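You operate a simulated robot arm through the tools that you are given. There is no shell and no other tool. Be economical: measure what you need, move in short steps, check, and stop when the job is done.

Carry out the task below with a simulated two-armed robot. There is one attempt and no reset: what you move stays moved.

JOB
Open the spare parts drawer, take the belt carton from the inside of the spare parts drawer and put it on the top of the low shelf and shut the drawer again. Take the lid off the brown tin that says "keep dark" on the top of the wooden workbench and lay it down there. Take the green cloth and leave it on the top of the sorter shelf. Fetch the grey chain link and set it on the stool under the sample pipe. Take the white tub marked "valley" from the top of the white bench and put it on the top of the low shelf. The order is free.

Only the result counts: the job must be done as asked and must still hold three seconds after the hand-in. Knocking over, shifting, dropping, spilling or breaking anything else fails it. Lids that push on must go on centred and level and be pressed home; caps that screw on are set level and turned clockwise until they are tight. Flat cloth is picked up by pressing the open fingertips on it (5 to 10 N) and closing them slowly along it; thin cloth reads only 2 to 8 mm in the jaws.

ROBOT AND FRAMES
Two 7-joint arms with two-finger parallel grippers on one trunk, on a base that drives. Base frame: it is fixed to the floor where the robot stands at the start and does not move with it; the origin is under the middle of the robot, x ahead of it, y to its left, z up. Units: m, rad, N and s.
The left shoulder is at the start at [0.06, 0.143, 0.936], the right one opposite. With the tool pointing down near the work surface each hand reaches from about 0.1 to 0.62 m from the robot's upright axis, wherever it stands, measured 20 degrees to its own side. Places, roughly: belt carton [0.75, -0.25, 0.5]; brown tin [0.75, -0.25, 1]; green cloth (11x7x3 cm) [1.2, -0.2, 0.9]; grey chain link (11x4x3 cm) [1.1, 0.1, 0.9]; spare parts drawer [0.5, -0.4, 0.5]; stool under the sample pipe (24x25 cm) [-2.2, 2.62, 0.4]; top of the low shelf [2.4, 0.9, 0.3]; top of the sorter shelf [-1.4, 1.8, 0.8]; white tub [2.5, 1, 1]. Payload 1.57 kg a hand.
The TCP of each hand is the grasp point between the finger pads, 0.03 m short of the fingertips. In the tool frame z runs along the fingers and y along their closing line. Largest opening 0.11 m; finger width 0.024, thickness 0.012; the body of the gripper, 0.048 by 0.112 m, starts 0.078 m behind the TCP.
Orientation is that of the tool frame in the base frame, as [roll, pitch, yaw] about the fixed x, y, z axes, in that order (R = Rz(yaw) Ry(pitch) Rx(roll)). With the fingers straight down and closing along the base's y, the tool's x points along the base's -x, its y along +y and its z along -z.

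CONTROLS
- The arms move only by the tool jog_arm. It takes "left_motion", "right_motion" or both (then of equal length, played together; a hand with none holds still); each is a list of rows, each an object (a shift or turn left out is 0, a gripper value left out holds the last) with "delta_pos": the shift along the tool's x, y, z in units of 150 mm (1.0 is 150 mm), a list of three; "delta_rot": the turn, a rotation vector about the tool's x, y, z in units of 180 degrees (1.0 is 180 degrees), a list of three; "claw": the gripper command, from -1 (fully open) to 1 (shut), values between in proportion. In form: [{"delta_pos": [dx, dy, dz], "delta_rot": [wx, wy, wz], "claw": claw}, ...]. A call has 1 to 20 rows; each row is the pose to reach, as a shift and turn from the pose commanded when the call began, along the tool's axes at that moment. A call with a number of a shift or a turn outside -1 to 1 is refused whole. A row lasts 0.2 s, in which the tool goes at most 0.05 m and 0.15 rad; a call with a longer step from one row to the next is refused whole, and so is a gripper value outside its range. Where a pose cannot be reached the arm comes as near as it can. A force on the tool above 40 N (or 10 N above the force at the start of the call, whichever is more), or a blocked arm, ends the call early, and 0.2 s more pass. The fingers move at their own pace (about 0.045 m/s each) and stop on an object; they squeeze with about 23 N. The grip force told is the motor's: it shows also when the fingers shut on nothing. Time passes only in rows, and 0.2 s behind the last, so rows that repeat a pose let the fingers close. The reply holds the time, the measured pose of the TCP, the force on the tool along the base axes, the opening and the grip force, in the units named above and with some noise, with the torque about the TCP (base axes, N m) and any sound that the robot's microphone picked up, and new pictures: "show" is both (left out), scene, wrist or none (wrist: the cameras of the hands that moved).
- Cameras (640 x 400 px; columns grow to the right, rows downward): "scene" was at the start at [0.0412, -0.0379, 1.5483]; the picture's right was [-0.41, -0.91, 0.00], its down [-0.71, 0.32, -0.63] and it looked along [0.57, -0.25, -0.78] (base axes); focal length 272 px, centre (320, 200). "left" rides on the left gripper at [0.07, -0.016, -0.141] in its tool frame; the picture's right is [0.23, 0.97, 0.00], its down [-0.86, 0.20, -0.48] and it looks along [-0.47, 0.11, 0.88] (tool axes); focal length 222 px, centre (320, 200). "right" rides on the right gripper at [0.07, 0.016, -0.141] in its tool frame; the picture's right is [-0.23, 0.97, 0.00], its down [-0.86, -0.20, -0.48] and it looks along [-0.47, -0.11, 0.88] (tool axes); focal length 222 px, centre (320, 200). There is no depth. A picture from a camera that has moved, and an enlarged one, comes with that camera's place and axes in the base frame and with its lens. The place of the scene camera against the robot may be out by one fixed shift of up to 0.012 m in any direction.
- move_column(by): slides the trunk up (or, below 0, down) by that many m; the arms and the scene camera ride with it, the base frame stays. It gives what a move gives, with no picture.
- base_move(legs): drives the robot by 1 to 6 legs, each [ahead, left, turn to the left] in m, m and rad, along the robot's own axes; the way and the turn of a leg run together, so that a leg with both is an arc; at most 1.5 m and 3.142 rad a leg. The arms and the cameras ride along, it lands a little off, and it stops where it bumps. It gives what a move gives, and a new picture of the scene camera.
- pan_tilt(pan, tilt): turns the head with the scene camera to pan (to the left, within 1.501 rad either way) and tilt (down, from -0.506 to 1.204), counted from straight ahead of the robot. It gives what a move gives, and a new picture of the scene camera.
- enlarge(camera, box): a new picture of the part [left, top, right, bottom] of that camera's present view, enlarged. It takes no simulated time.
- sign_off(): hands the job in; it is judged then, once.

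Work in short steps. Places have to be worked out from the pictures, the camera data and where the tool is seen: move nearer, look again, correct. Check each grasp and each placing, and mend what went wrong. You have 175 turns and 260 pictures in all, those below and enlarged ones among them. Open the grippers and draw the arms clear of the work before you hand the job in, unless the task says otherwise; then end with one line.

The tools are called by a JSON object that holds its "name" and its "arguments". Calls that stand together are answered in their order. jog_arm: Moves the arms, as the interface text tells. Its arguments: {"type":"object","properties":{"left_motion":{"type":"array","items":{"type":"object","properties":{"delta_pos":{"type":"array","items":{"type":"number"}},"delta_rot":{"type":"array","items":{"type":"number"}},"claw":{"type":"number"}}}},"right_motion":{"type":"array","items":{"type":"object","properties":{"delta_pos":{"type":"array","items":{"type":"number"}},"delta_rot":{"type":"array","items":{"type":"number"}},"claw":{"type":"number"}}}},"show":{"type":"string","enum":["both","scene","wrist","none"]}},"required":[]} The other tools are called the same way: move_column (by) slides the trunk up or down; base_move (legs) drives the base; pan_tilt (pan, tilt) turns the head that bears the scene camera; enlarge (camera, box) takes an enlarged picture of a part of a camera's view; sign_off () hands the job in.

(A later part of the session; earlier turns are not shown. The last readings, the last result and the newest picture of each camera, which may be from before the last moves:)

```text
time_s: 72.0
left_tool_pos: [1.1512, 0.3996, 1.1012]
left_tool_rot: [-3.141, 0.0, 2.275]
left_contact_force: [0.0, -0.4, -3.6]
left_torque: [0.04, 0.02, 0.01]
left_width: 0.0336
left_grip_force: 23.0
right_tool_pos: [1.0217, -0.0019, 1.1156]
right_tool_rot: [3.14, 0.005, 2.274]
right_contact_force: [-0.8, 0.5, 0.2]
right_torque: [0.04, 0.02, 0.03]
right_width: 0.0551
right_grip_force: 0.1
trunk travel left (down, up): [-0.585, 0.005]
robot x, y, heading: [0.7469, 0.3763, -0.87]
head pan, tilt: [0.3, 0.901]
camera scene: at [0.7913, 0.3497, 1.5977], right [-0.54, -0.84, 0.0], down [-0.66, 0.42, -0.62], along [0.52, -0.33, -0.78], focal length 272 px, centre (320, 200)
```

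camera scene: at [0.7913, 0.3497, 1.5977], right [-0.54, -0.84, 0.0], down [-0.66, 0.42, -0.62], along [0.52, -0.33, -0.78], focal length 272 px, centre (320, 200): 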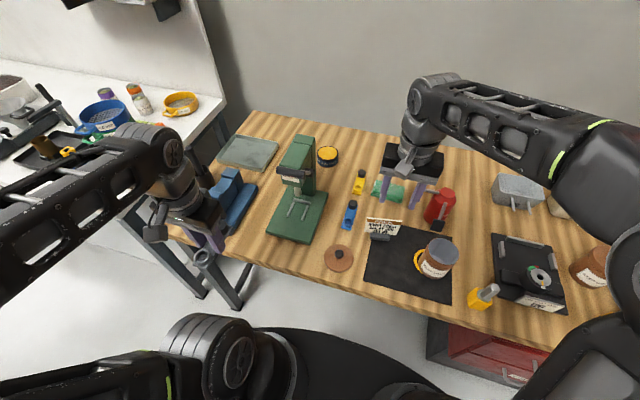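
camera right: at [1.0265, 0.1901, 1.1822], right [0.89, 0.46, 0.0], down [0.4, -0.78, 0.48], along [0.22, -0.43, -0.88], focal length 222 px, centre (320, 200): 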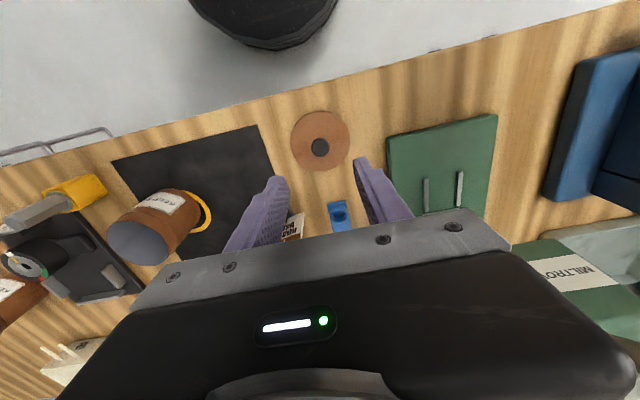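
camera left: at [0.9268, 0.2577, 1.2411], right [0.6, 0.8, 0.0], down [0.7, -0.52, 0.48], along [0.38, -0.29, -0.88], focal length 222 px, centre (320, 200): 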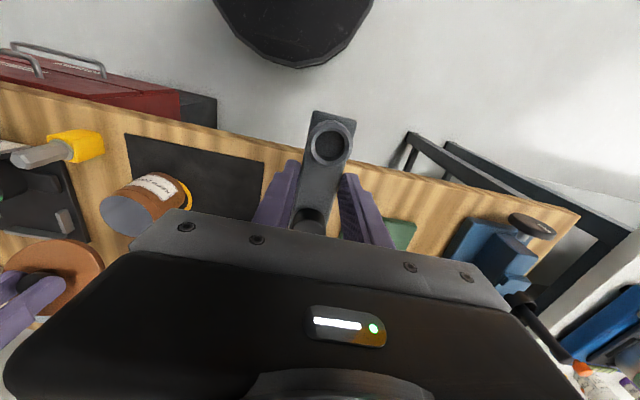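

Clear so far; forward another 0.08.

{"name": "base_move", "arguments": {"legs": [[0.08, 0, 0]]}}

{"name": "enlarge", "arguments": {"camera": "right", "box": [0, 0, 640, 400]}}

```text
time_s: 73.1
left_tool_pos: [1.2023, 0.3402, 1.1013]
left_tool_rot: [3.141, 0.001, 2.273]
left_contact_force: [0.3, -0.1, -2.9]
left_torque: [0.06, 0.06, -0.03]
left_width: 0.0337
left_grip_force: 22.9
right_tool_pos: [1.0722, -0.0635, 1.1149]
right_tool_rot: [3.14, 0.006, 2.275]
right_contact_force: [-0.1, -0.6, -1.3]
right_torque: [0.04, 0.02, 0.0]
right_width: 0.0551
right_grip_force: 0.0
trunk travel left (down, up): [-0.585, 0.005]
robot x, y, heading: [0.7928, 0.3151, -0.866]
head pan, tilt: [0.3, 0.901]
camera scene: at [0.8426, 0.2893, 1.5977], right [-0.54, -0.84, 0.0], down [-0.66, 0.42, -0.62], along [0.52, -0.33, -0.78], focal length 272 px, centre (320, 200)
```

scene: 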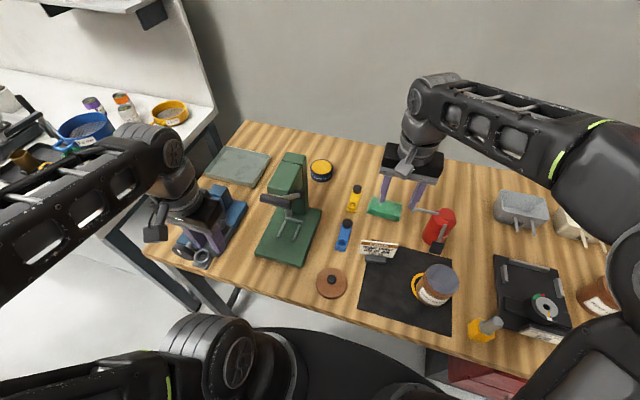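

```text
1.00 times, centred on (320, 200) of right (not enlarged: the box is as wide or as high as the picture)
camera zoom: at [1.0389, 0.0017, 1.2564], right [0.89, 0.46, 0.0], down [0.4, -0.78, 0.48], along [0.22, -0.43, -0.88], focal length 222 px, centre (320, 200)
```

zoom: 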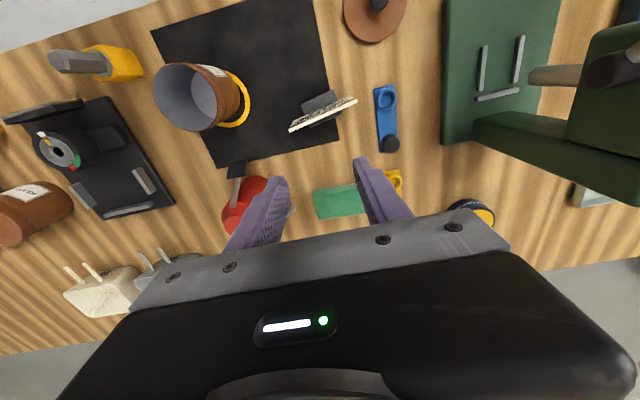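

Cloth located at ≈(1.174,-0.167), near the reach limit. Check the left hand surroundings before going further forward.

{"name": "enlarge", "arguments": {"camera": "left", "box": [0, 0, 640, 400]}}

{"name": "enlarge", "arguments": {"camera": "scene", "box": [100, 100, 340, 290]}}

```text
1.00 times, centred on (320, 200) of left (not enlarged: the box is as wide or as high as the picture)
camera zoom: at [1.145, 0.3819, 1.2438], right [0.6, 0.8, 0.0], down [0.71, -0.52, 0.48], along [0.38, -0.28, -0.88], focal length 222 px, centre (320, 200)
```

zoom: 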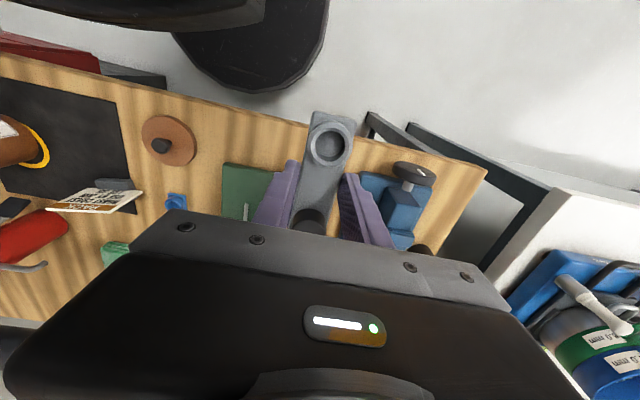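

```text
2.11 times, centred on (220, 195) of scene
camera zoom: at [0.8426, 0.2893, 1.5977], right [-0.54, -0.84, 0.0], down [-0.66, 0.42, -0.62], along [0.52, -0.33, -0.78], focal length 572 px, centre (530, 210)
```

zoom: 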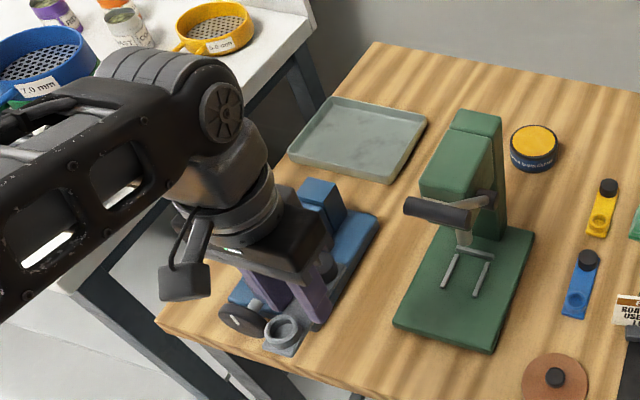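

Left is clear where it is. Move the right hand over the cloth, turning it 90° so it closes across the 7 cm side, and look.

{"name": "jog_arm", "arguments": {"right_motion": [{"delta_pos": [-0.1, 0, 0], "delta_rot": [0, 0, -0.045], "claw": -1}, {"delta_pos": [-0.2, 0.01, 0], "delta_rot": [0, 0, -0.09]}, {"delta_pos": [-0.3, 0.02, 0], "delta_rot": [0, 0, -0.135]}, {"delta_pos": [-0.4, 0.03, 0], "delta_rot": [0, 0, -0.18]}, {"delta_pos": [-0.5, 0.04, 0], "delta_rot": [0, 0, -0.225]}, {"delta_pos": [-0.6, 0.05, 0], "delta_rot": [0, 0, -0.27]}, {"delta_pos": [-0.7, 0.06, 0], "delta_rot": [0, 0, -0.315]}, {"delta_pos": [-0.8, 0.07, 0], "delta_rot": [0, 0, -0.36]}, {"delta_pos": [-0.9, 0.07, 0], "delta_rot": [0, 0, -0.405]}, {"delta_pos": [-0.95, 0.07, 0.1], "delta_rot": [0, 0, -0.45]}, {"delta_pos": [-0.97, 0.07, 0.25], "delta_rot": [0, 0, -0.49]}, {"delta_pos": [-0.97, 0.07, 0.4], "delta_rot": [0, 0, -0.5]}, {"delta_pos": [-0.97, 0.07, 0.5], "delta_rot": [0, 0, -0.5]}]}}

```text
time_s: 75.9
left_tool_pos: [1.2032, 0.3394, 1.1023]
left_tool_rot: [3.141, -0.001, 2.276]
left_contact_force: [0.7, -0.5, -2.1]
left_torque: [0.04, 0.02, 0.0]
left_width: 0.0335
left_grip_force: 23.1
right_tool_pos: [1.1746, -0.1662, 1.0376]
right_tool_rot: [-3.136, 0.003, -2.436]
right_contact_force: [-0.1, -0.4, -0.2]
right_torque: [0.04, 0.02, 0.02]
right_width: 0.11
right_grip_force: 0.0
right hand out of reach, approached as far as the arm can: row 8, 9, 10
trunk travel left (down, up): [-0.585, 0.005]
robot x, y, heading: [0.7958, 0.3128, -0.865]
head pan, tilt: [0.3, 0.901]
camera scene: at [0.843, 0.2891, 1.5977], right [-0.54, -0.84, 0.0], down [-0.66, 0.42, -0.62], along [0.52, -0.33, -0.78], focal length 272 px, centre (320, 200)
camera right: at [1.11, -0.1984, 1.1788], right [-0.46, 0.89, 0.0], down [0.78, 0.4, 0.48], along [0.43, 0.22, -0.88], focal length 222 px, centre (320, 200)
```

scene: 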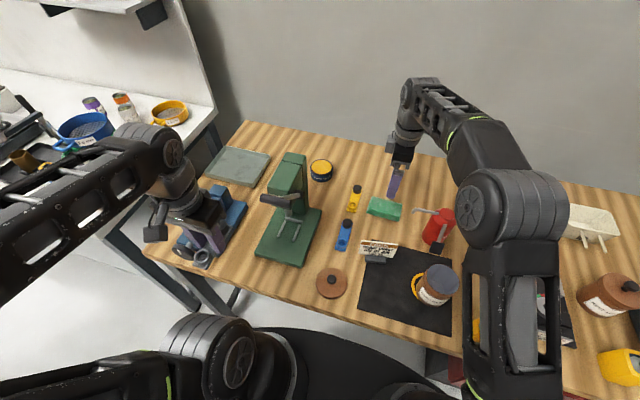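
right: 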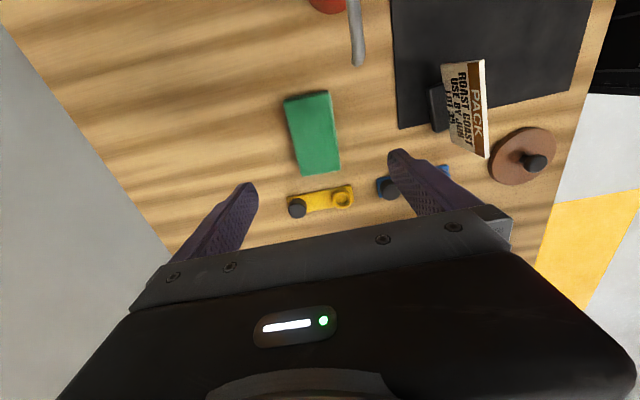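

Reached; cloth is aligned with the tool, ~9 mm offsets. Descend around it.

{"name": "jog_arm", "arguments": {"right_motion": [{"delta_pos": [0.05, -0.05, 0.1]}, {"delta_pos": [0.05, -0.05, 0.35]}, {"delta_pos": [0.05, -0.05, 0.6]}, {"delta_pos": [0.05, -0.05, 0.75]}, {"delta_pos": [0.05, -0.05, 0.75]}], "show": "wrist"}}

```text
time_s: 77.1
left_tool_pos: [1.2026, 0.3407, 1.1023]
left_tool_rot: [-3.141, 0.001, 2.275]
left_contact_force: [0.2, 0.0, -2.7]
left_torque: [0.0, 0.01, -0.02]
left_width: 0.0337
left_grip_force: 22.6
right_tool_pos: [1.1744, -0.1792, 0.9272]
right_tool_rot: [-3.134, 0.003, -2.438]
right_contact_force: [0.2, -0.9, 0.4]
right_torque: [0.03, 0.03, 0.01]
right_width: 0.1099
right_grip_force: 0.0
trunk travel left (down, up): [-0.585, 0.005]
robot x, y, heading: [0.7949, 0.3149, -0.868]
head pan, tilt: [0.3, 0.901]
camera right: at [1.1107, -0.2098, 1.0688], right [-0.46, 0.89, -0.01], down [0.78, 0.4, 0.48], along [0.43, 0.22, -0.88], focal length 222 px, centre (320, 200)
```

right: 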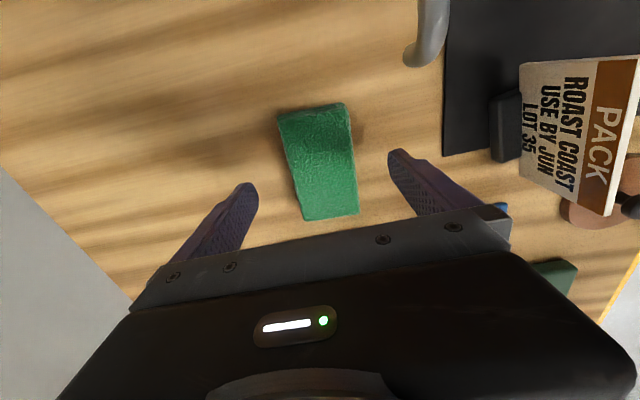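

Centred. Lower to just above the bench and close.

{"name": "jog_arm", "arguments": {"right_motion": [{"delta_pos": [0, 0, 0.12]}, {"delta_pos": [0, 0, 0.22]}, {"delta_pos": [0, 0, 0.275]}, {"delta_pos": [0, 0, 0.275]}, {"delta_pos": [0, 0, 0.275], "claw": -0.5}, {"delta_pos": [0, 0, 0.275], "claw": 0}, {"delta_pos": [0, 0, 0.275], "claw": 1}, {"delta_pos": [0, 0, 0.275], "claw": 1}, {"delta_pos": [0, 0, 0.275], "claw": 1}, {"delta_pos": [0, 0, 0.275], "claw": 1}, {"delta_pos": [0, 0, 0.275], "claw": 1}], "show": "wrist"}}

```text
time_s: 79.5
left_tool_pos: [1.201, 0.3402, 1.1014]
left_tool_rot: [-3.14, 0.002, 2.274]
left_contact_force: [0.4, -0.3, -2.1]
left_torque: [0.04, -0.01, 0.04]
left_width: 0.0337
left_grip_force: 23.1
right_tool_pos: [1.1749, -0.1797, 0.8879]
right_tool_rot: [-3.136, 0.003, -2.438]
right_contact_force: [0.2, -0.5, 0.2]
right_torque: [0.03, 0.0, -0.01]
right_width: 0.0637
right_grip_force: 22.8
trunk travel left (down, up): [-0.585, 0.005]
robot x, y, heading: [0.7944, 0.3134, -0.869]
head pan, tilt: [0.3, 0.901]
camera right: at [1.1105, -0.2098, 1.0285], right [-0.46, 0.89, -0.01], down [0.78, 0.4, 0.48], along [0.43, 0.22, -0.88], focal length 222 px, centre (320, 200)
```

right: 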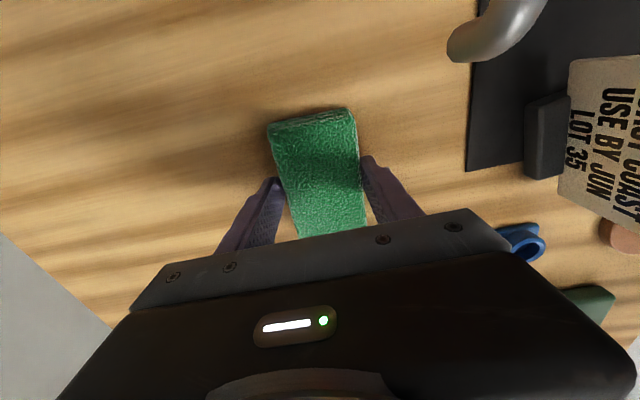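

Cloth held at 64 mm. Lift.

{"name": "jog_arm", "arguments": {"right_motion": [{"delta_pos": [0, 0, -0.15]}, {"delta_pos": [0, 0, -0.4]}, {"delta_pos": [0, 0, -0.7]}, {"delta_pos": [0, 0, -1.0]}, {"delta_pos": [0, 0, -1.0]}]}}

```text
time_s: 80.7
left_tool_pos: [1.2021, 0.3412, 1.1014]
left_tool_rot: [3.14, 0.002, 2.273]
left_contact_force: [-0.6, 0.6, -2.6]
left_torque: [0.02, 0.02, -0.02]
left_width: 0.0338
left_grip_force: 23.5
right_tool_pos: [1.176, -0.177, 1.0354]
right_tool_rot: [-3.134, 0.002, -2.438]
right_contact_force: [-0.6, -0.3, -0.8]
right_torque: [-0.03, 0.02, 0.03]
right_width: 0.0635
right_grip_force: 23.3
trunk travel left (down, up): [-0.585, 0.005]
robot x, y, heading: [0.7997, 0.3154, -0.866]
head pan, tilt: [0.3, 0.901]
camera scene: at [0.8416, 0.2904, 1.5978], right [-0.54, -0.84, 0.0], down [-0.66, 0.42, -0.62], along [0.52, -0.33, -0.78], focal length 272 px, centre (320, 200)
camera right: at [1.1108, -0.2086, 1.1776], right [-0.46, 0.89, -0.01], down [0.78, 0.4, 0.48], along [0.43, 0.22, -0.88], focal length 222 px, centre (320, 200)
```

scene: 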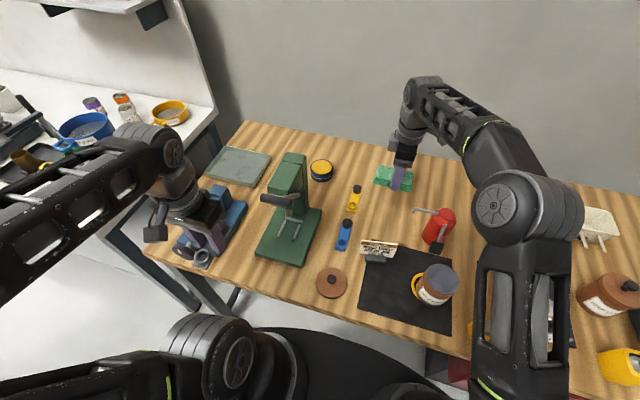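
right: 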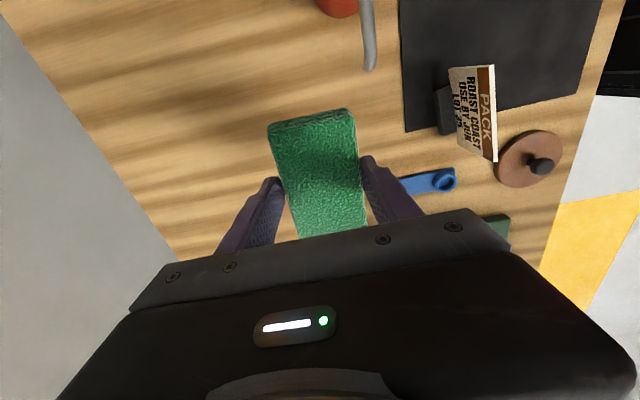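

Cloth is up. Raise the hand a little and back away from the bench, then look toward the sorter shelf.

{"name": "jog_arm", "arguments": {"right_motion": [{"delta_pos": [0, 0.1, -0.2]}, {"delta_pos": [0, 0.3, -0.3]}, {"delta_pos": [0, 0.5, -0.35]}], "show": "none"}}

{"name": "base_move", "arguments": {"legs": [[-0.65, 0, 0]]}}

{"name": "pan_tilt", "arguments": {"pan": 1.5, "tilt": 0.5}}

{"name": "pan_tilt", "arguments": {"pan": -1.5, "tilt": 0.5}}

```text
time_s: 81.5
left_tool_pos: [1.2016, 0.3421, 1.1031]
left_tool_rot: [3.141, 0.004, 2.274]
left_contact_force: [0.5, -0.2, -2.7]
left_torque: [0.04, 0.01, 0.02]
left_width: 0.0338
left_grip_force: 23.3
right_tool_pos: [1.1242, -0.119, 1.0888]
right_tool_rot: [-3.134, 0.004, -2.439]
right_contact_force: [-0.1, -0.5, -0.5]
right_torque: [0.01, 0.0, 0.01]
right_width: 0.0637
right_grip_force: 23.0
trunk travel left (down, up): [-0.585, 0.005]
robot x, y, heading: [0.7947, 0.3126, -0.866]
head pan, tilt: [0.3, 0.901]
```

```text
time_s: 85.1
left_tool_pos: [0.7871, 0.831, 1.1021]
left_tool_rot: [3.141, 0.001, 2.261]
left_contact_force: [-0.1, 0.7, -2.5]
left_torque: [-0.02, -0.01, -0.02]
left_width: 0.0337
left_grip_force: 22.7
right_tool_pos: [0.7035, 0.3724, 1.0894]
right_tool_rot: [-3.134, 0.002, -2.452]
right_contact_force: [0.5, 0.0, -0.8]
right_torque: [-0.02, 0.0, -0.02]
right_width: 0.0632
right_grip_force: 23.3
trunk travel left (down, up): [-0.585, 0.005]
robot x, y, heading: [0.3817, 0.8086, -0.877]
head pan, tilt: [0.3, 0.901]
camera scene: at [0.4265, 0.7859, 1.5978], right [-0.55, -0.84, 0.0], down [-0.65, 0.43, -0.62], along [0.52, -0.34, -0.78], focal length 272 px, centre (320, 200)
```

scene: 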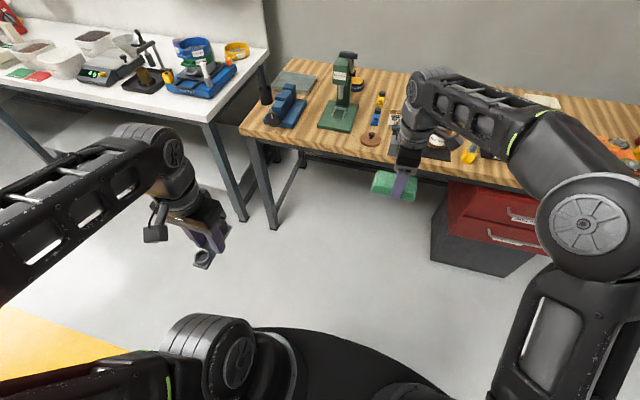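

```text
time_s: 86.5
left_tool_pos: [0.7872, 0.8296, 1.1014]
left_tool_rot: [3.141, 0.002, 2.26]
left_contact_force: [0.3, -0.1, -2.0]
left_torque: [0.0, 0.02, -0.01]
left_width: 0.0337
left_grip_force: 23.1
right_tool_pos: [0.7039, 0.372, 1.0896]
right_tool_rot: [-3.134, 0.002, -2.452]
right_contact_force: [-0.2, 1.0, -0.7]
right_torque: [0.01, 0.04, -0.01]
right_width: 0.063
right_grip_force: 23.4
trunk travel left (down, up): [-0.585, 0.005]
robot x, y, heading: [0.3801, 0.8119, -0.885]
head pan, tilt: [1.499, 0.499]
camera scene: at [0.4382, 0.8794, 1.6316], right [0.58, -0.82, 0.0], down [-0.39, -0.28, -0.88], along [0.72, 0.51, -0.48], focal length 272 px, centre (320, 200)
```

scene: 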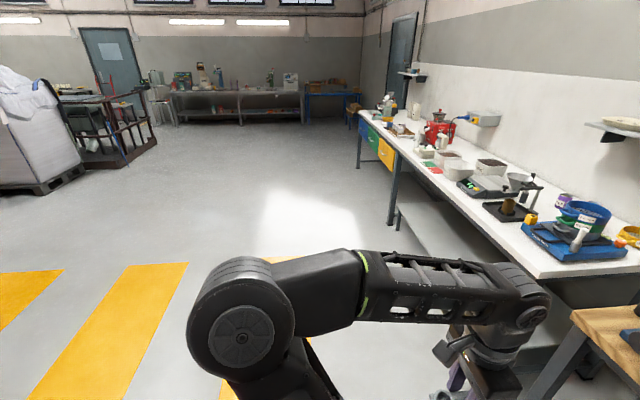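

```text
time_s: 89.1
left_tool_pos: [0.7894, 0.8298, 1.1014]
left_tool_rot: [3.141, 0.001, 2.261]
left_contact_force: [0.0, -0.2, -1.8]
left_torque: [0.0, -0.03, 0.01]
left_width: 0.0334
left_grip_force: 23.1
right_tool_pos: [0.7038, 0.3706, 1.0876]
right_tool_rot: [-3.136, 0.001, -2.453]
right_contact_force: [-0.1, 0.4, -0.9]
right_torque: [0.0, 0.02, 0.0]
right_width: 0.0632
right_grip_force: 23.1
trunk travel left (down, up): [-0.585, 0.005]
robot x, y, heading: [0.3845, 0.8106, -0.884]
head pan, tilt: [-1.499, 0.499]
camera scene: at [0.298, 0.7641, 1.6317], right [-0.69, 0.72, 0.0], down [0.35, 0.33, -0.88], along [-0.64, -0.61, -0.48], focal length 272 px, centre (320, 200)
```

scene: 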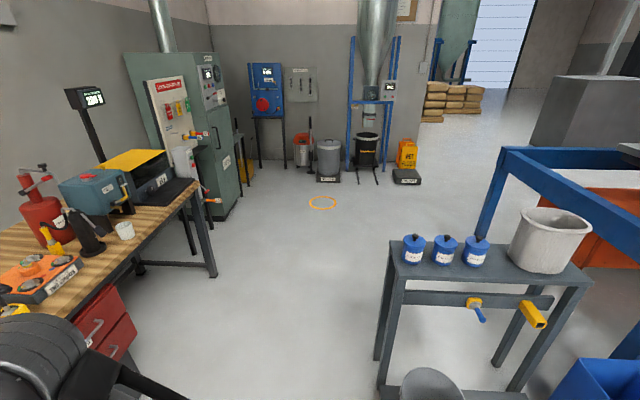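

Turn around to face the sorter shelf (bearing ≈2.63 rad).

{"name": "base_move", "arguments": {"legs": [[0, 0, -2.77]]}}

{"name": "pan_tilt", "arguments": {"pan": 0, "tilt": 0.4}}

```text
time_s: 96.0
left_tool_pos: [0.0098, 0.6382, 1.1018]
left_tool_rot: [3.141, 0.002, -0.493]
left_contact_force: [0.3, -0.1, -2.8]
left_torque: [-0.02, -0.03, 0.0]
left_width: 0.0336
left_grip_force: 22.7
right_tool_pos: [-0.0842, 1.0954, 1.0883]
right_tool_rot: [-3.136, 0.001, 1.077]
right_contact_force: [0.7, -1.1, -0.7]
right_torque: [0.0, -0.01, 0.0]
right_width: 0.0628
right_grip_force: 22.7
trunk travel left (down, up): [-0.585, 0.005]
robot x, y, heading: [0.3803, 0.8099, 2.647]
head pan, tilt: [-1.499, 0.499]
camera scene: at [0.4462, 0.8725, 1.6317], right [0.91, -0.41, 0.0], down [-0.2, -0.44, -0.88], along [0.36, 0.8, -0.48], focal length 272 px, centre (320, 200)
```

scene: 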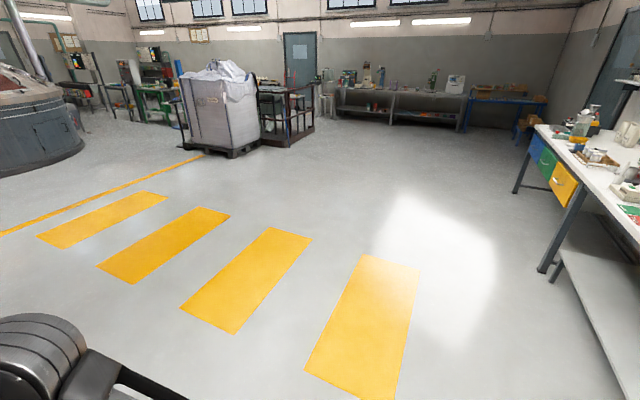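

```text
time_s: 97.5
left_tool_pos: [0.0097, 0.6397, 1.1025]
left_tool_rot: [-3.14, 0.002, -0.494]
left_contact_force: [-0.1, 0.2, -2.4]
left_torque: [0.0, -0.04, 0.0]
left_width: 0.0338
left_grip_force: 23.2
right_tool_pos: [-0.0837, 1.0954, 1.0877]
right_tool_rot: [-3.136, 0.002, 1.075]
right_contact_force: [0.4, 0.2, -1.0]
right_torque: [-0.02, -0.03, 0.04]
right_width: 0.063
right_grip_force: 23.0
trunk travel left (down, up): [-0.585, 0.005]
robot x, y, heading: [0.3843, 0.8111, 2.648]
head pan, tilt: [0.0, 0.4]
camera scene: at [0.3273, 0.8335, 1.6408], right [0.48, 0.88, 0.0], down [0.34, -0.18, -0.92], along [-0.81, 0.44, -0.39], focal length 272 px, centre (320, 200)
```

scene: 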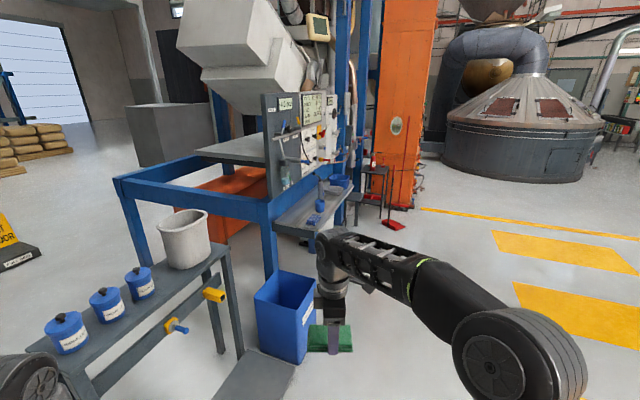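

Zoom on the sorter shelf and stool area.

{"name": "enlarge", "arguments": {"camera": "scene", "box": [260, 140, 420, 260]}}

```text
3.33 times, centred on (340, 200) of scene
camera zoom: at [0.3273, 0.8335, 1.6408], right [0.48, 0.88, 0.0], down [0.34, -0.18, -0.92], along [-0.81, 0.44, -0.39], focal length 906 px, centre (253, 200)
```

zoom: 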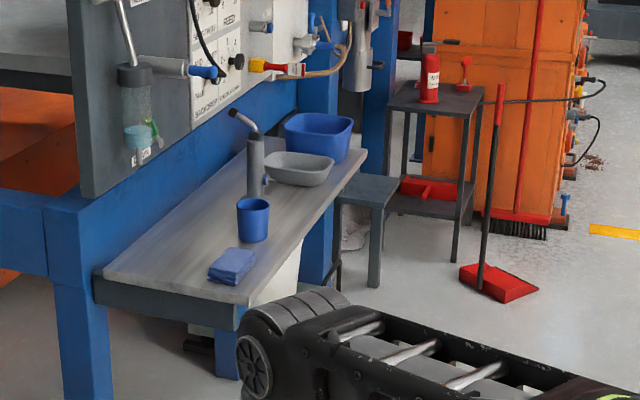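

Shelf front edge runs ≈(-1.01,1.52)→(-1.58,2.22); free spot near (-1.35,1.80). Drive to face it squarely from the open side.

{"name": "base_move", "arguments": {"legs": [[0.75, -0.35, 0], [0.75, -0.35, 0], [0, 0, 1.175]]}}

{"name": "pan_tilt", "arguments": {"pan": 0, "tilt": 0.6}}

```text
time_s: 109.0
left_tool_pos: [-0.6036, 1.7501, 1.102]
left_tool_rot: [-3.14, 0.0, 0.66]
left_contact_force: [0.5, 0.2, -2.6]
left_torque: [0.04, 0.01, -0.01]
left_width: 0.0338
left_grip_force: 23.2
right_tool_pos: [-1.0609, 1.8467, 1.0878]
right_tool_rot: [-3.134, 0.002, 2.231]
right_contact_force: [0.9, -0.4, -0.4]
right_torque: [0.03, 0.01, 0.0]
right_width: 0.0629
right_grip_force: 22.6
trunk travel left (down, up): [-0.585, 0.005]
robot x, y, heading: [-0.6158, 2.1585, -2.478]
head pan, tilt: [0.0, 0.4]
camera scene: at [-0.66, 2.1124, 1.6408], right [-0.61, 0.79, 0.0], down [0.31, 0.24, -0.92], along [-0.73, -0.57, -0.39], focal length 272 px, centre (320, 200)
```

scene: 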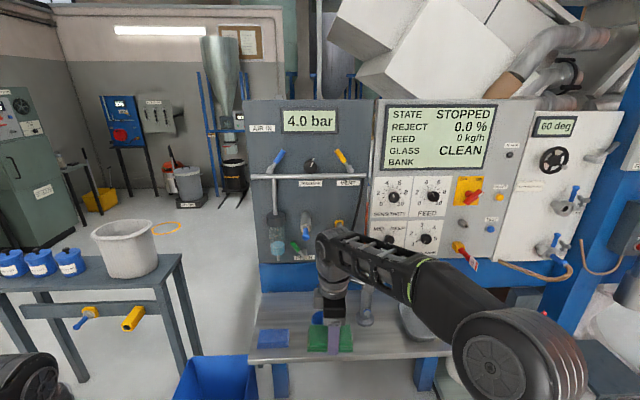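

```text
time_s: 109.7
left_tool_pos: [-0.6041, 1.7514, 1.103]
left_tool_rot: [3.141, 0.002, 0.661]
left_contact_force: [0.1, 0.2, -2.3]
left_torque: [0.02, -0.01, -0.01]
left_width: 0.0338
left_grip_force: 23.7
right_tool_pos: [-1.0603, 1.8465, 1.0877]
right_tool_rot: [-3.135, 0.002, 2.231]
right_contact_force: [0.9, -0.7, -1.3]
right_torque: [0.0, 0.01, 0.0]
right_width: 0.0632
right_grip_force: 22.6
trunk travel left (down, up): [-0.585, 0.005]
robot x, y, heading: [-0.613, 2.1569, -2.481]
head pan, tilt: [0.0, 0.6]
camera scene: at [-0.6568, 2.115, 1.6226], right [-0.61, 0.79, 0.0], down [0.45, 0.35, -0.83], along [-0.65, -0.51, -0.56], focal length 272 px, centre (320, 200)
```

scene: 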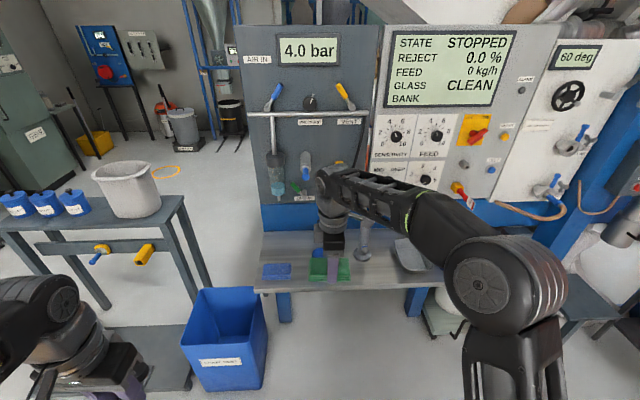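

Squared up to the shelf. Target spot: right .14, forward .765 in robot frame (between cup and tray). Drive forward .24.

{"name": "base_move", "arguments": {"legs": [[0.24, 0, 0]]}}

{"name": "enlarge", "arguments": {"camera": "right", "box": [0, 0, 640, 400]}}

```text
time_s: 111.5
left_tool_pos: [-0.796, 1.6034, 1.1017]
left_tool_rot: [3.141, 0.0, 0.658]
left_contact_force: [-0.6, -0.2, -2.2]
left_torque: [0.02, -0.04, 0.0]
left_width: 0.0334
left_grip_force: 23.1
right_tool_pos: [-1.2508, 1.7027, 1.0881]
right_tool_rot: [-3.137, 0.002, 2.227]
right_contact_force: [0.8, -0.2, -0.8]
right_torque: [0.02, -0.01, -0.04]
right_width: 0.063
right_grip_force: 22.9
trunk travel left (down, up): [-0.585, 0.005]
robot x, y, heading: [-0.8014, 2.0097, -2.488]
head pan, tilt: [0.0, 0.6]
camera scene: at [-0.8468, 1.9681, 1.6225], right [-0.61, 0.79, 0.0], down [0.45, 0.35, -0.82], along [-0.65, -0.5, -0.57], focal length 272 px, centre (320, 200)
```

scene: 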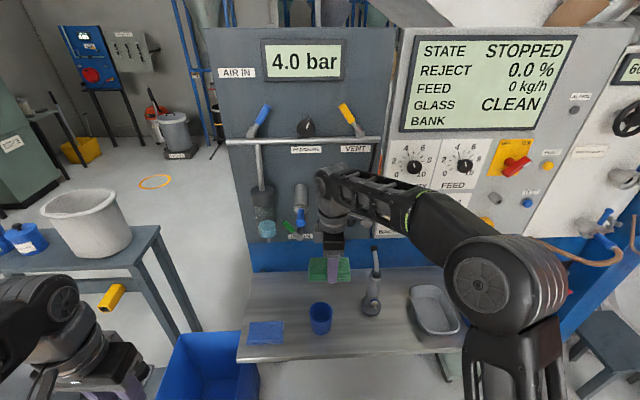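

```text
1.00 times, centred on (320, 200) of right (not enlarged: the box is as wide or as high as the picture)
camera zoom: at [-1.2812, 1.7691, 1.2293], right [0.91, 0.41, -0.01], down [0.37, -0.8, 0.48], along [0.2, -0.44, -0.88], focal length 222 px, centre (320, 200)
```

zoom: 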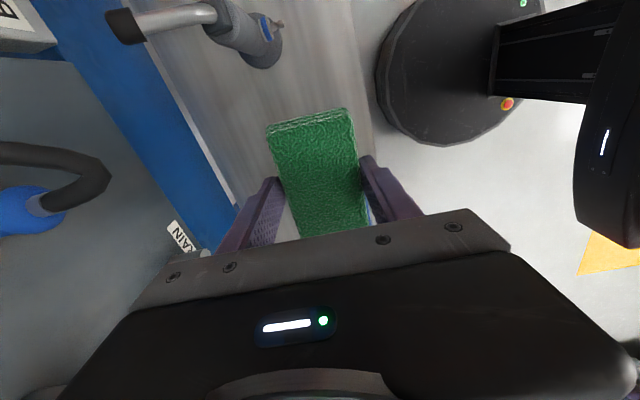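

Better spot: behind the blue cloth, left of the cup (robot frame fwd .635, right -.12). Shift the base slightly forward/left.

{"name": "base_move", "arguments": {"legs": [[0.08, 0.04, 0]]}}

{"name": "enlarge", "arguments": {"camera": "scene", "box": [200, 150, 460, 400]}}

```text
time_s: 112.5
left_tool_pos: [-0.8266, 1.5445, 1.1025]
left_tool_rot: [-3.14, -0.001, 0.657]
left_contact_force: [0.4, 0.2, -2.7]
left_torque: [-0.01, -0.05, 0.02]
left_width: 0.0335
left_grip_force: 22.9
right_tool_pos: [-1.2856, 1.6513, 1.0868]
right_tool_rot: [3.135, -0.011, 2.225]
right_contact_force: [-1.4, 1.0, -0.9]
right_torque: [-0.06, -0.18, -0.03]
right_width: 0.0631
right_grip_force: 22.7
trunk travel left (down, up): [-0.585, 0.005]
robot x, y, heading: [-0.8282, 1.9522, -2.488]
head pan, tilt: [0.0, 0.6]
stopped in leg 1: the robot was blocked; the commanded pose is now the measured one
camera scene: at [-0.8766, 1.9092, 1.6225], right [-0.61, 0.79, 0.0], down [0.45, 0.34, -0.82], along [-0.65, -0.5, -0.57], focal length 272 px, centre (320, 200)
```

scene: 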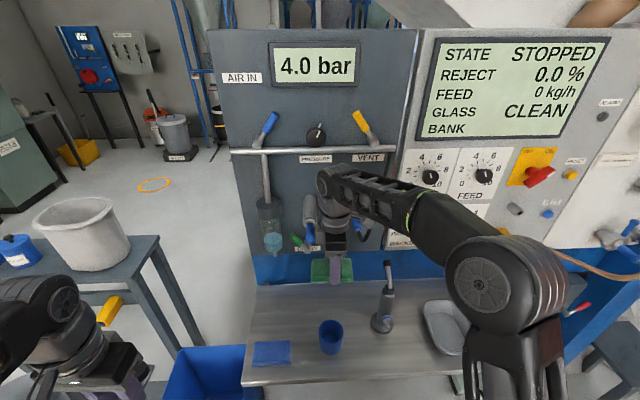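

```text
1.60 times, centred on (330, 275) of scene
camera zoom: at [-0.8766, 1.9092, 1.6225], right [-0.61, 0.79, 0.0], down [0.45, 0.34, -0.82], along [-0.65, -0.5, -0.57], focal length 435 px, centre (304, 80)
```

zoom: 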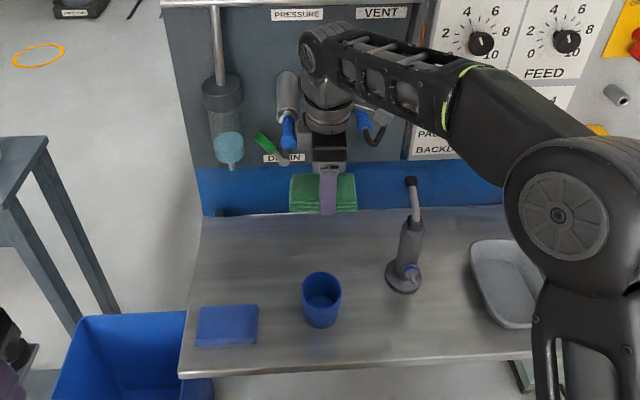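

The hand touched a valve of the panel. The strip in front of the stand (fwd .45, right .19) is free and away from the panel; pull back and move over it.

{"name": "jog_arm", "arguments": {"right_motion": [{"delta_pos": [0, 0.2, 0]}, {"delta_pos": [0, 0.4, 0]}, {"delta_pos": [0, 0.64, 0]}, {"delta_pos": [0.3, 0.64, 0]}, {"delta_pos": [0.6, 0.64, 0]}, {"delta_pos": [0.9, 0.64, 0]}, {"delta_pos": [0.98, 0.64, 0]}, {"delta_pos": [0.98, 0.64, 0]}]}}

```text
time_s: 114.3
left_tool_pos: [-0.8264, 1.5451, 1.1021]
left_tool_rot: [-3.141, 0.001, 0.656]
left_contact_force: [-0.7, 0.9, -3.2]
left_torque: [-0.01, -0.02, 0.05]
left_width: 0.0335
left_grip_force: 22.7
right_tool_pos: [-1.2964, 1.8261, 1.089]
right_tool_rot: [3.135, -0.01, 2.225]
right_contact_force: [0.6, 0.5, -0.5]
right_torque: [-0.03, 0.01, 0.03]
right_width: 0.0631
right_grip_force: 22.4
trunk travel left (down, up): [-0.585, 0.005]
robot x, y, heading: [-0.8283, 1.9509, -2.486]
head pan, tilt: [0.0, 0.6]
camera scene: at [-0.8758, 1.9096, 1.6226], right [-0.61, 0.79, 0.0], down [0.45, 0.34, -0.82], along [-0.65, -0.5, -0.57], focal length 272 px, centre (320, 200)
camera right: at [-1.3258, 1.89, 1.2313], right [0.91, 0.41, 0.0], down [0.36, -0.81, 0.47], along [0.2, -0.43, -0.88], focal length 222 px, centre (320, 200)
```

scene: 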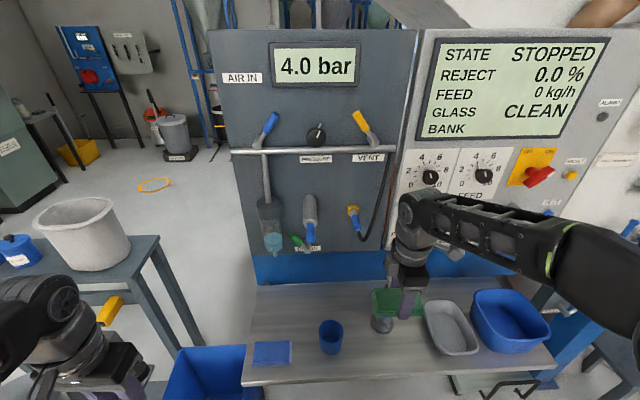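
right: 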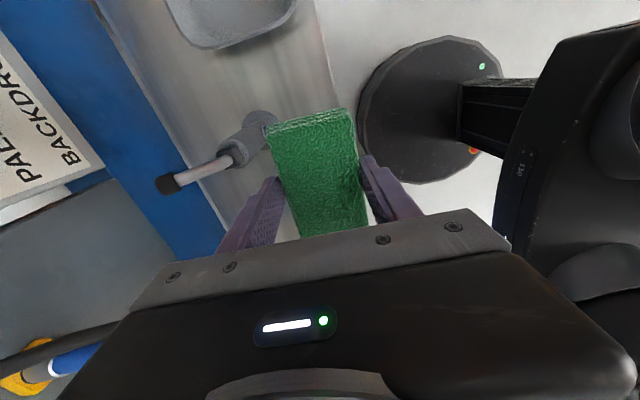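

Landing spot projects inside the shelf with margins to the edge, stand and tray. Lower.

{"name": "jog_arm", "arguments": {"right_motion": [{"delta_pos": [0, -0.06, 0.25]}, {"delta_pos": [0, -0.06, 0.5]}, {"delta_pos": [0, -0.06, 0.75]}, {"delta_pos": [0, -0.06, 1.0]}, {"delta_pos": [0, -0.06, 1.0]}]}}

```text
time_s: 115.5
left_tool_pos: [-0.827, 1.5463, 1.1019]
left_tool_rot: [-3.14, 0.001, 0.656]
left_contact_force: [-0.7, -0.1, -3.1]
left_torque: [0.02, -0.03, -0.01]
left_width: 0.0333
left_grip_force: 23.0
right_tool_pos: [-1.3025, 1.8219, 0.9386]
right_tool_rot: [3.136, -0.011, 2.226]
right_contact_force: [-0.1, -0.9, -1.3]
right_torque: [-0.01, 0.0, -0.01]
right_width: 0.0631
right_grip_force: 23.4
trunk travel left (down, up): [-0.585, 0.005]
robot x, y, heading: [-0.8314, 1.9543, -2.483]
head pan, tilt: [0.0, 0.6]
camera scene: at [-0.8753, 1.9096, 1.6226], right [-0.61, 0.79, 0.0], down [0.45, 0.34, -0.83], along [-0.65, -0.5, -0.56], focal length 272 px, centre (320, 200)
camera right: at [-1.3323, 1.8869, 1.0814], right [0.91, 0.41, 0.0], down [0.36, -0.81, 0.47], along [0.19, -0.43, -0.88], focal length 222 px, centre (320, 200)
```

scene: 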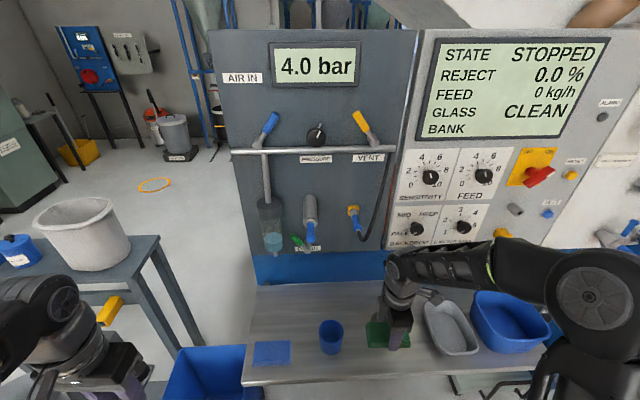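
right: 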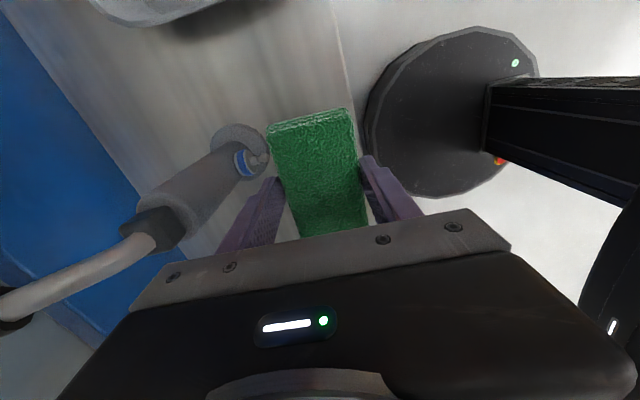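

Continue down to contact.

{"name": "jog_arm", "arguments": {"right_motion": [{"delta_pos": [0, 0, 0.2]}, {"delta_pos": [0, 0, 0.4]}, {"delta_pos": [0, 0, 0.55]}, {"delta_pos": [0, 0, 0.6]}, {"delta_pos": [0, 0, 0.63]}, {"delta_pos": [0, 0, 0.66]}], "show": "wrist"}}

```text
time_s: 116.9
left_tool_pos: [-0.8246, 1.5445, 1.1022]
left_tool_rot: [3.141, 0.0, 0.657]
left_contact_force: [-0.3, 0.3, -2.9]
left_torque: [0.04, -0.04, 0.02]
left_width: 0.0337
left_grip_force: 23.2
right_tool_pos: [-1.3034, 1.8223, 0.8396]
right_tool_rot: [3.138, -0.011, 2.225]
right_contact_force: [-0.4, -0.8, -0.4]
right_torque: [-0.01, 0.03, -0.02]
right_width: 0.0635
right_grip_force: 23.1
trunk travel left (down, up): [-0.585, 0.005]
robot x, y, heading: [-0.8311, 1.9547, -2.485]
head pan, tilt: [0.0, 0.6]
camera right: at [-1.3333, 1.8864, 0.9818], right [0.91, 0.41, 0.0], down [0.36, -0.81, 0.47], along [0.2, -0.43, -0.88], focal length 222 px, centre (320, 200)
```

right: 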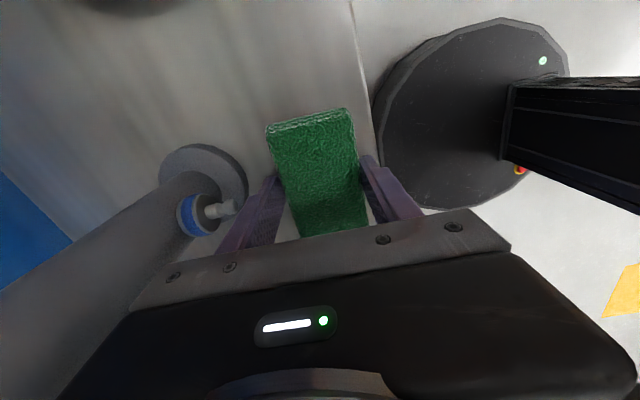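

Nearly down; nudge 4 mm inward and touch down.

{"name": "jog_arm", "arguments": {"right_motion": [{"delta_pos": [0, -0.03, 0]}, {"delta_pos": [0, -0.03, 0.015]}, {"delta_pos": [0, -0.03, 0.03]}, {"delta_pos": [0, -0.03, 0.045]}, {"delta_pos": [0, -0.03, 0.06]}], "show": "none"}}

```text
time_s: 118.1
left_tool_pos: [-0.8245, 1.5453, 1.1016]
left_tool_rot: [-3.14, 0.001, 0.658]
left_contact_force: [0.2, 0.4, -2.0]
left_torque: [0.01, -0.03, -0.03]
left_width: 0.0336
left_grip_force: 23.0
right_tool_pos: [-1.307, 1.8196, 0.832]
right_tool_rot: [-3.141, -0.008, 2.225]
right_contact_force: [-2.9, 1.9, 29.4]
right_torque: [0.05, 0.02, -0.02]
right_width: 0.0632
right_grip_force: 22.5
trunk travel left (down, up): [-0.585, 0.005]
robot x, y, heading: [-0.8338, 1.9485, -2.487]
head pan, tilt: [0.0, 0.6]
```

Contact. Ease up 2 mm, open modestly and rise.

{"name": "jog_arm", "arguments": {"right_motion": [{"delta_pos": [0, 0, -0.015]}, {"delta_pos": [0, 0, -0.015], "claw": -0.3}, {"delta_pos": [0, 0, -0.015], "claw": -0.42}, {"delta_pos": [0, 0, -0.015], "claw": -0.42}, {"delta_pos": [0, 0, -0.1]}, {"delta_pos": [0, 0, -0.25]}, {"delta_pos": [0, 0, -0.5]}, {"delta_pos": [0, 0, -0.8]}, {"delta_pos": [0, 0.2, -1.0]}]}}

```text
time_s: 120.1
left_tool_pos: [-0.8239, 1.5462, 1.1015]
left_tool_rot: [-3.141, 0.001, 0.658]
left_contact_force: [0.3, -0.2, -1.7]
left_torque: [-0.02, -0.02, 0.03]
left_width: 0.0336
left_grip_force: 22.3
right_tool_pos: [-1.2821, 1.8362, 0.9821]
right_tool_rot: [3.138, -0.01, 2.225]
right_contact_force: [0.1, 0.3, -0.6]
right_torque: [0.0, 0.01, -0.03]
right_width: 0.0783
right_grip_force: 0.2
trunk travel left (down, up): [-0.585, 0.005]
robot x, y, heading: [-0.8339, 1.9545, -2.483]
head pan, tilt: [0.0, 0.6]
camera scene: at [-0.8742, 1.9104, 1.6226], right [-0.61, 0.79, 0.0], down [0.45, 0.34, -0.83], along [-0.65, -0.5, -0.56], focal length 272 px, centre (320, 200)
camera right: at [-1.3116, 1.8999, 1.1245], right [0.91, 0.41, 0.0], down [0.36, -0.8, 0.47], along [0.19, -0.43, -0.88], focal length 222 px, centre (320, 200)
```

scene: 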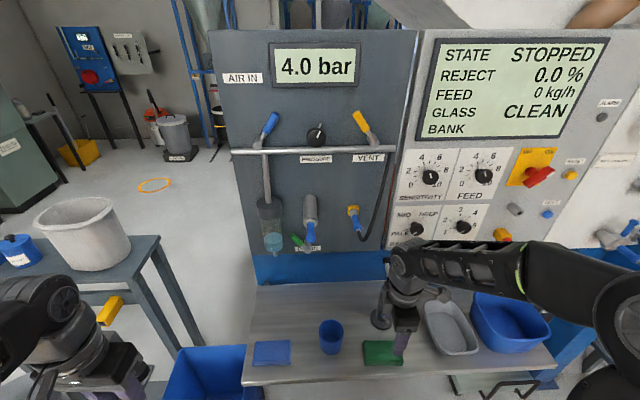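
right: 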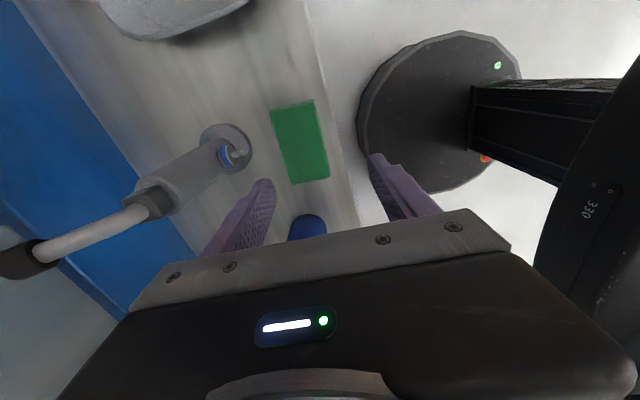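

Cloth placed. Raise the right hand, back off and look toward the stool.

{"name": "jog_arm", "arguments": {"right_motion": [{"delta_pos": [0, 0.2, -0.3]}, {"delta_pos": [0, 0.5, -0.6]}, {"delta_pos": [0, 0.8, -0.7]}], "show": "none"}}

{"name": "base_move", "arguments": {"legs": [[-0.35, 0, 0], [0, -0.6, 0]]}}

{"name": "pan_tilt", "arguments": {"pan": -0.5, "tilt": 0.6}}

```text
refused: row 1 steps farther than a row can; nothing moved
```

```text
time_s: 125.3
left_tool_pos: [-0.9122, 2.221, 1.1021]
left_tool_rot: [3.141, 0.001, 0.658]
left_contact_force: [-0.5, -0.2, -2.1]
left_torque: [-0.02, -0.02, 0.0]
left_width: 0.0336
left_grip_force: 23.2
right_tool_pos: [-1.3686, 2.5107, 0.9819]
right_tool_rot: [3.135, -0.009, 2.226]
right_contact_force: [-0.1, 0.3, -0.3]
right_torque: [-0.04, -0.03, 0.01]
right_width: 0.0781
right_grip_force: 0.0
trunk travel left (down, up): [-0.585, 0.005]
robot x, y, heading: [-0.9144, 2.6282, -2.482]
head pan, tilt: [0.0, 0.6]
camera scene: at [-0.9617, 2.587, 1.6226], right [-0.61, 0.79, 0.0], down [0.45, 0.34, -0.83], along [-0.65, -0.5, -0.56], focal length 272 px, centre (320, 200)
```

scene: 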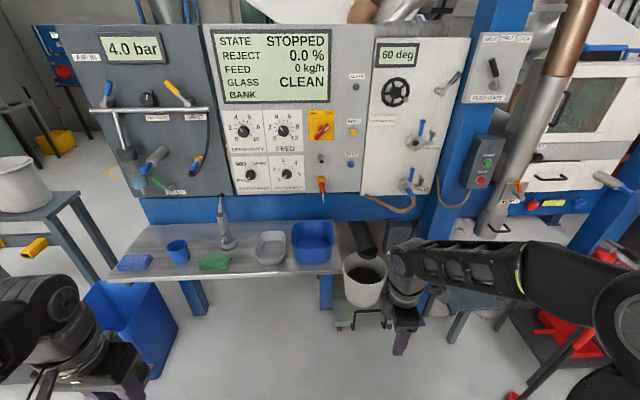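

```text
time_s: 126.3
left_tool_pos: [-0.9111, 2.2212, 1.1009]
left_tool_rot: [3.141, 0.002, 0.657]
left_contact_force: [-0.4, 0.8, -1.9]
left_torque: [-0.01, 0.01, -0.03]
left_width: 0.0339
left_grip_force: 23.6
right_tool_pos: [-1.3697, 2.5114, 0.9803]
right_tool_rot: [3.137, -0.01, 2.224]
right_contact_force: [0.0, 0.8, -0.2]
right_torque: [0.0, -0.03, -0.04]
right_width: 0.0782
right_grip_force: 0.0
trunk travel left (down, up): [-0.585, 0.005]
robot x, y, heading: [-0.9172, 2.6313, -2.483]
head pan, tilt: [-0.499, 0.6]
camera scene: at [-0.9786, 2.6264, 1.6226], right [-0.16, 0.99, 0.0], down [0.56, 0.09, -0.83], along [-0.81, -0.13, -0.56], focal length 272 px, centre (320, 200)
```

scene: 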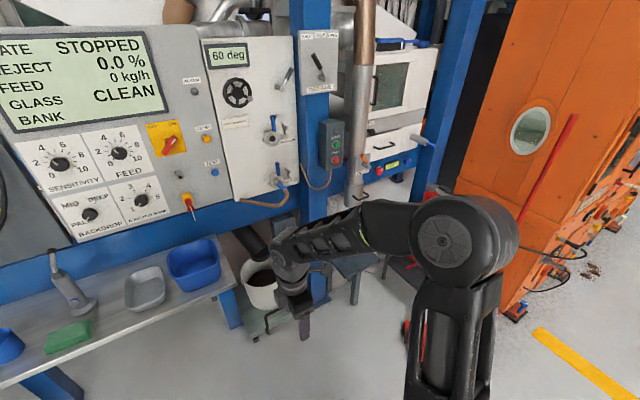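

Shelf looks right. Tuck the right arm (rotate back, raise) to see the stool.

{"name": "jog_arm", "arguments": {"right_motion": [{"delta_pos": [0, 0.1, -0.2], "delta_rot": [0, 0, 0.045]}, {"delta_pos": [0.1, 0.2, -0.4], "delta_rot": [0, 0, 0.09]}, {"delta_pos": [0.2, 0.3, -0.6], "delta_rot": [0, 0, 0.135]}, {"delta_pos": [0.3, 0.4, -0.8], "delta_rot": [0, 0, 0.18]}, {"delta_pos": [0.4, 0.5, -0.8], "delta_rot": [0, 0, 0.225]}, {"delta_pos": [0.5, 0.6, -0.8], "delta_rot": [0, 0, 0.27]}, {"delta_pos": [0.6, 0.7, -0.8], "delta_rot": [0, 0, 0.315]}, {"delta_pos": [0.7, 0.8, -0.8], "delta_rot": [0, 0, 0.36]}, {"delta_pos": [0.8, 0.9, -0.8], "delta_rot": [0, 0, 0.405]}, {"delta_pos": [0.9, 0.9, -0.8], "delta_rot": [0, 0, 0.45]}, {"delta_pos": [0.9, 0.9, -0.8], "delta_rot": [0, 0, 0.49]}], "show": "scene"}}

```text
time_s: 128.7
left_tool_pos: [-0.9109, 2.2216, 1.1006]
left_tool_rot: [-3.14, 0.001, 0.657]
left_contact_force: [1.1, 0.2, -2.3]
left_torque: [-0.01, 0.01, 0.0]
left_width: 0.0338
left_grip_force: 22.5
right_tool_pos: [-1.343, 2.6982, 1.1032]
right_tool_rot: [-3.131, -0.007, 0.683]
right_contact_force: [0.2, 0.0, 0.0]
right_torque: [0.02, -0.05, 0.03]
right_width: 0.0781
right_grip_force: 0.0
trunk travel left (down, up): [-0.585, 0.005]
robot x, y, heading: [-0.9178, 2.6306, -2.487]
head pan, tilt: [-0.499, 0.6]
camera scene: at [-0.9782, 2.6264, 1.6226], right [-0.16, 0.99, 0.0], down [0.56, 0.09, -0.83], along [-0.81, -0.13, -0.56], focal length 272 px, centre (320, 200)
```

scene: 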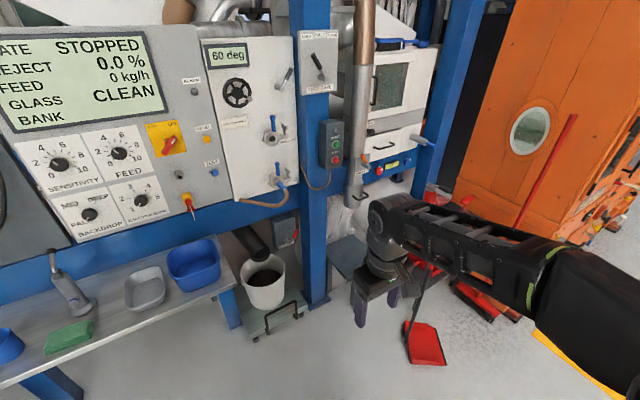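

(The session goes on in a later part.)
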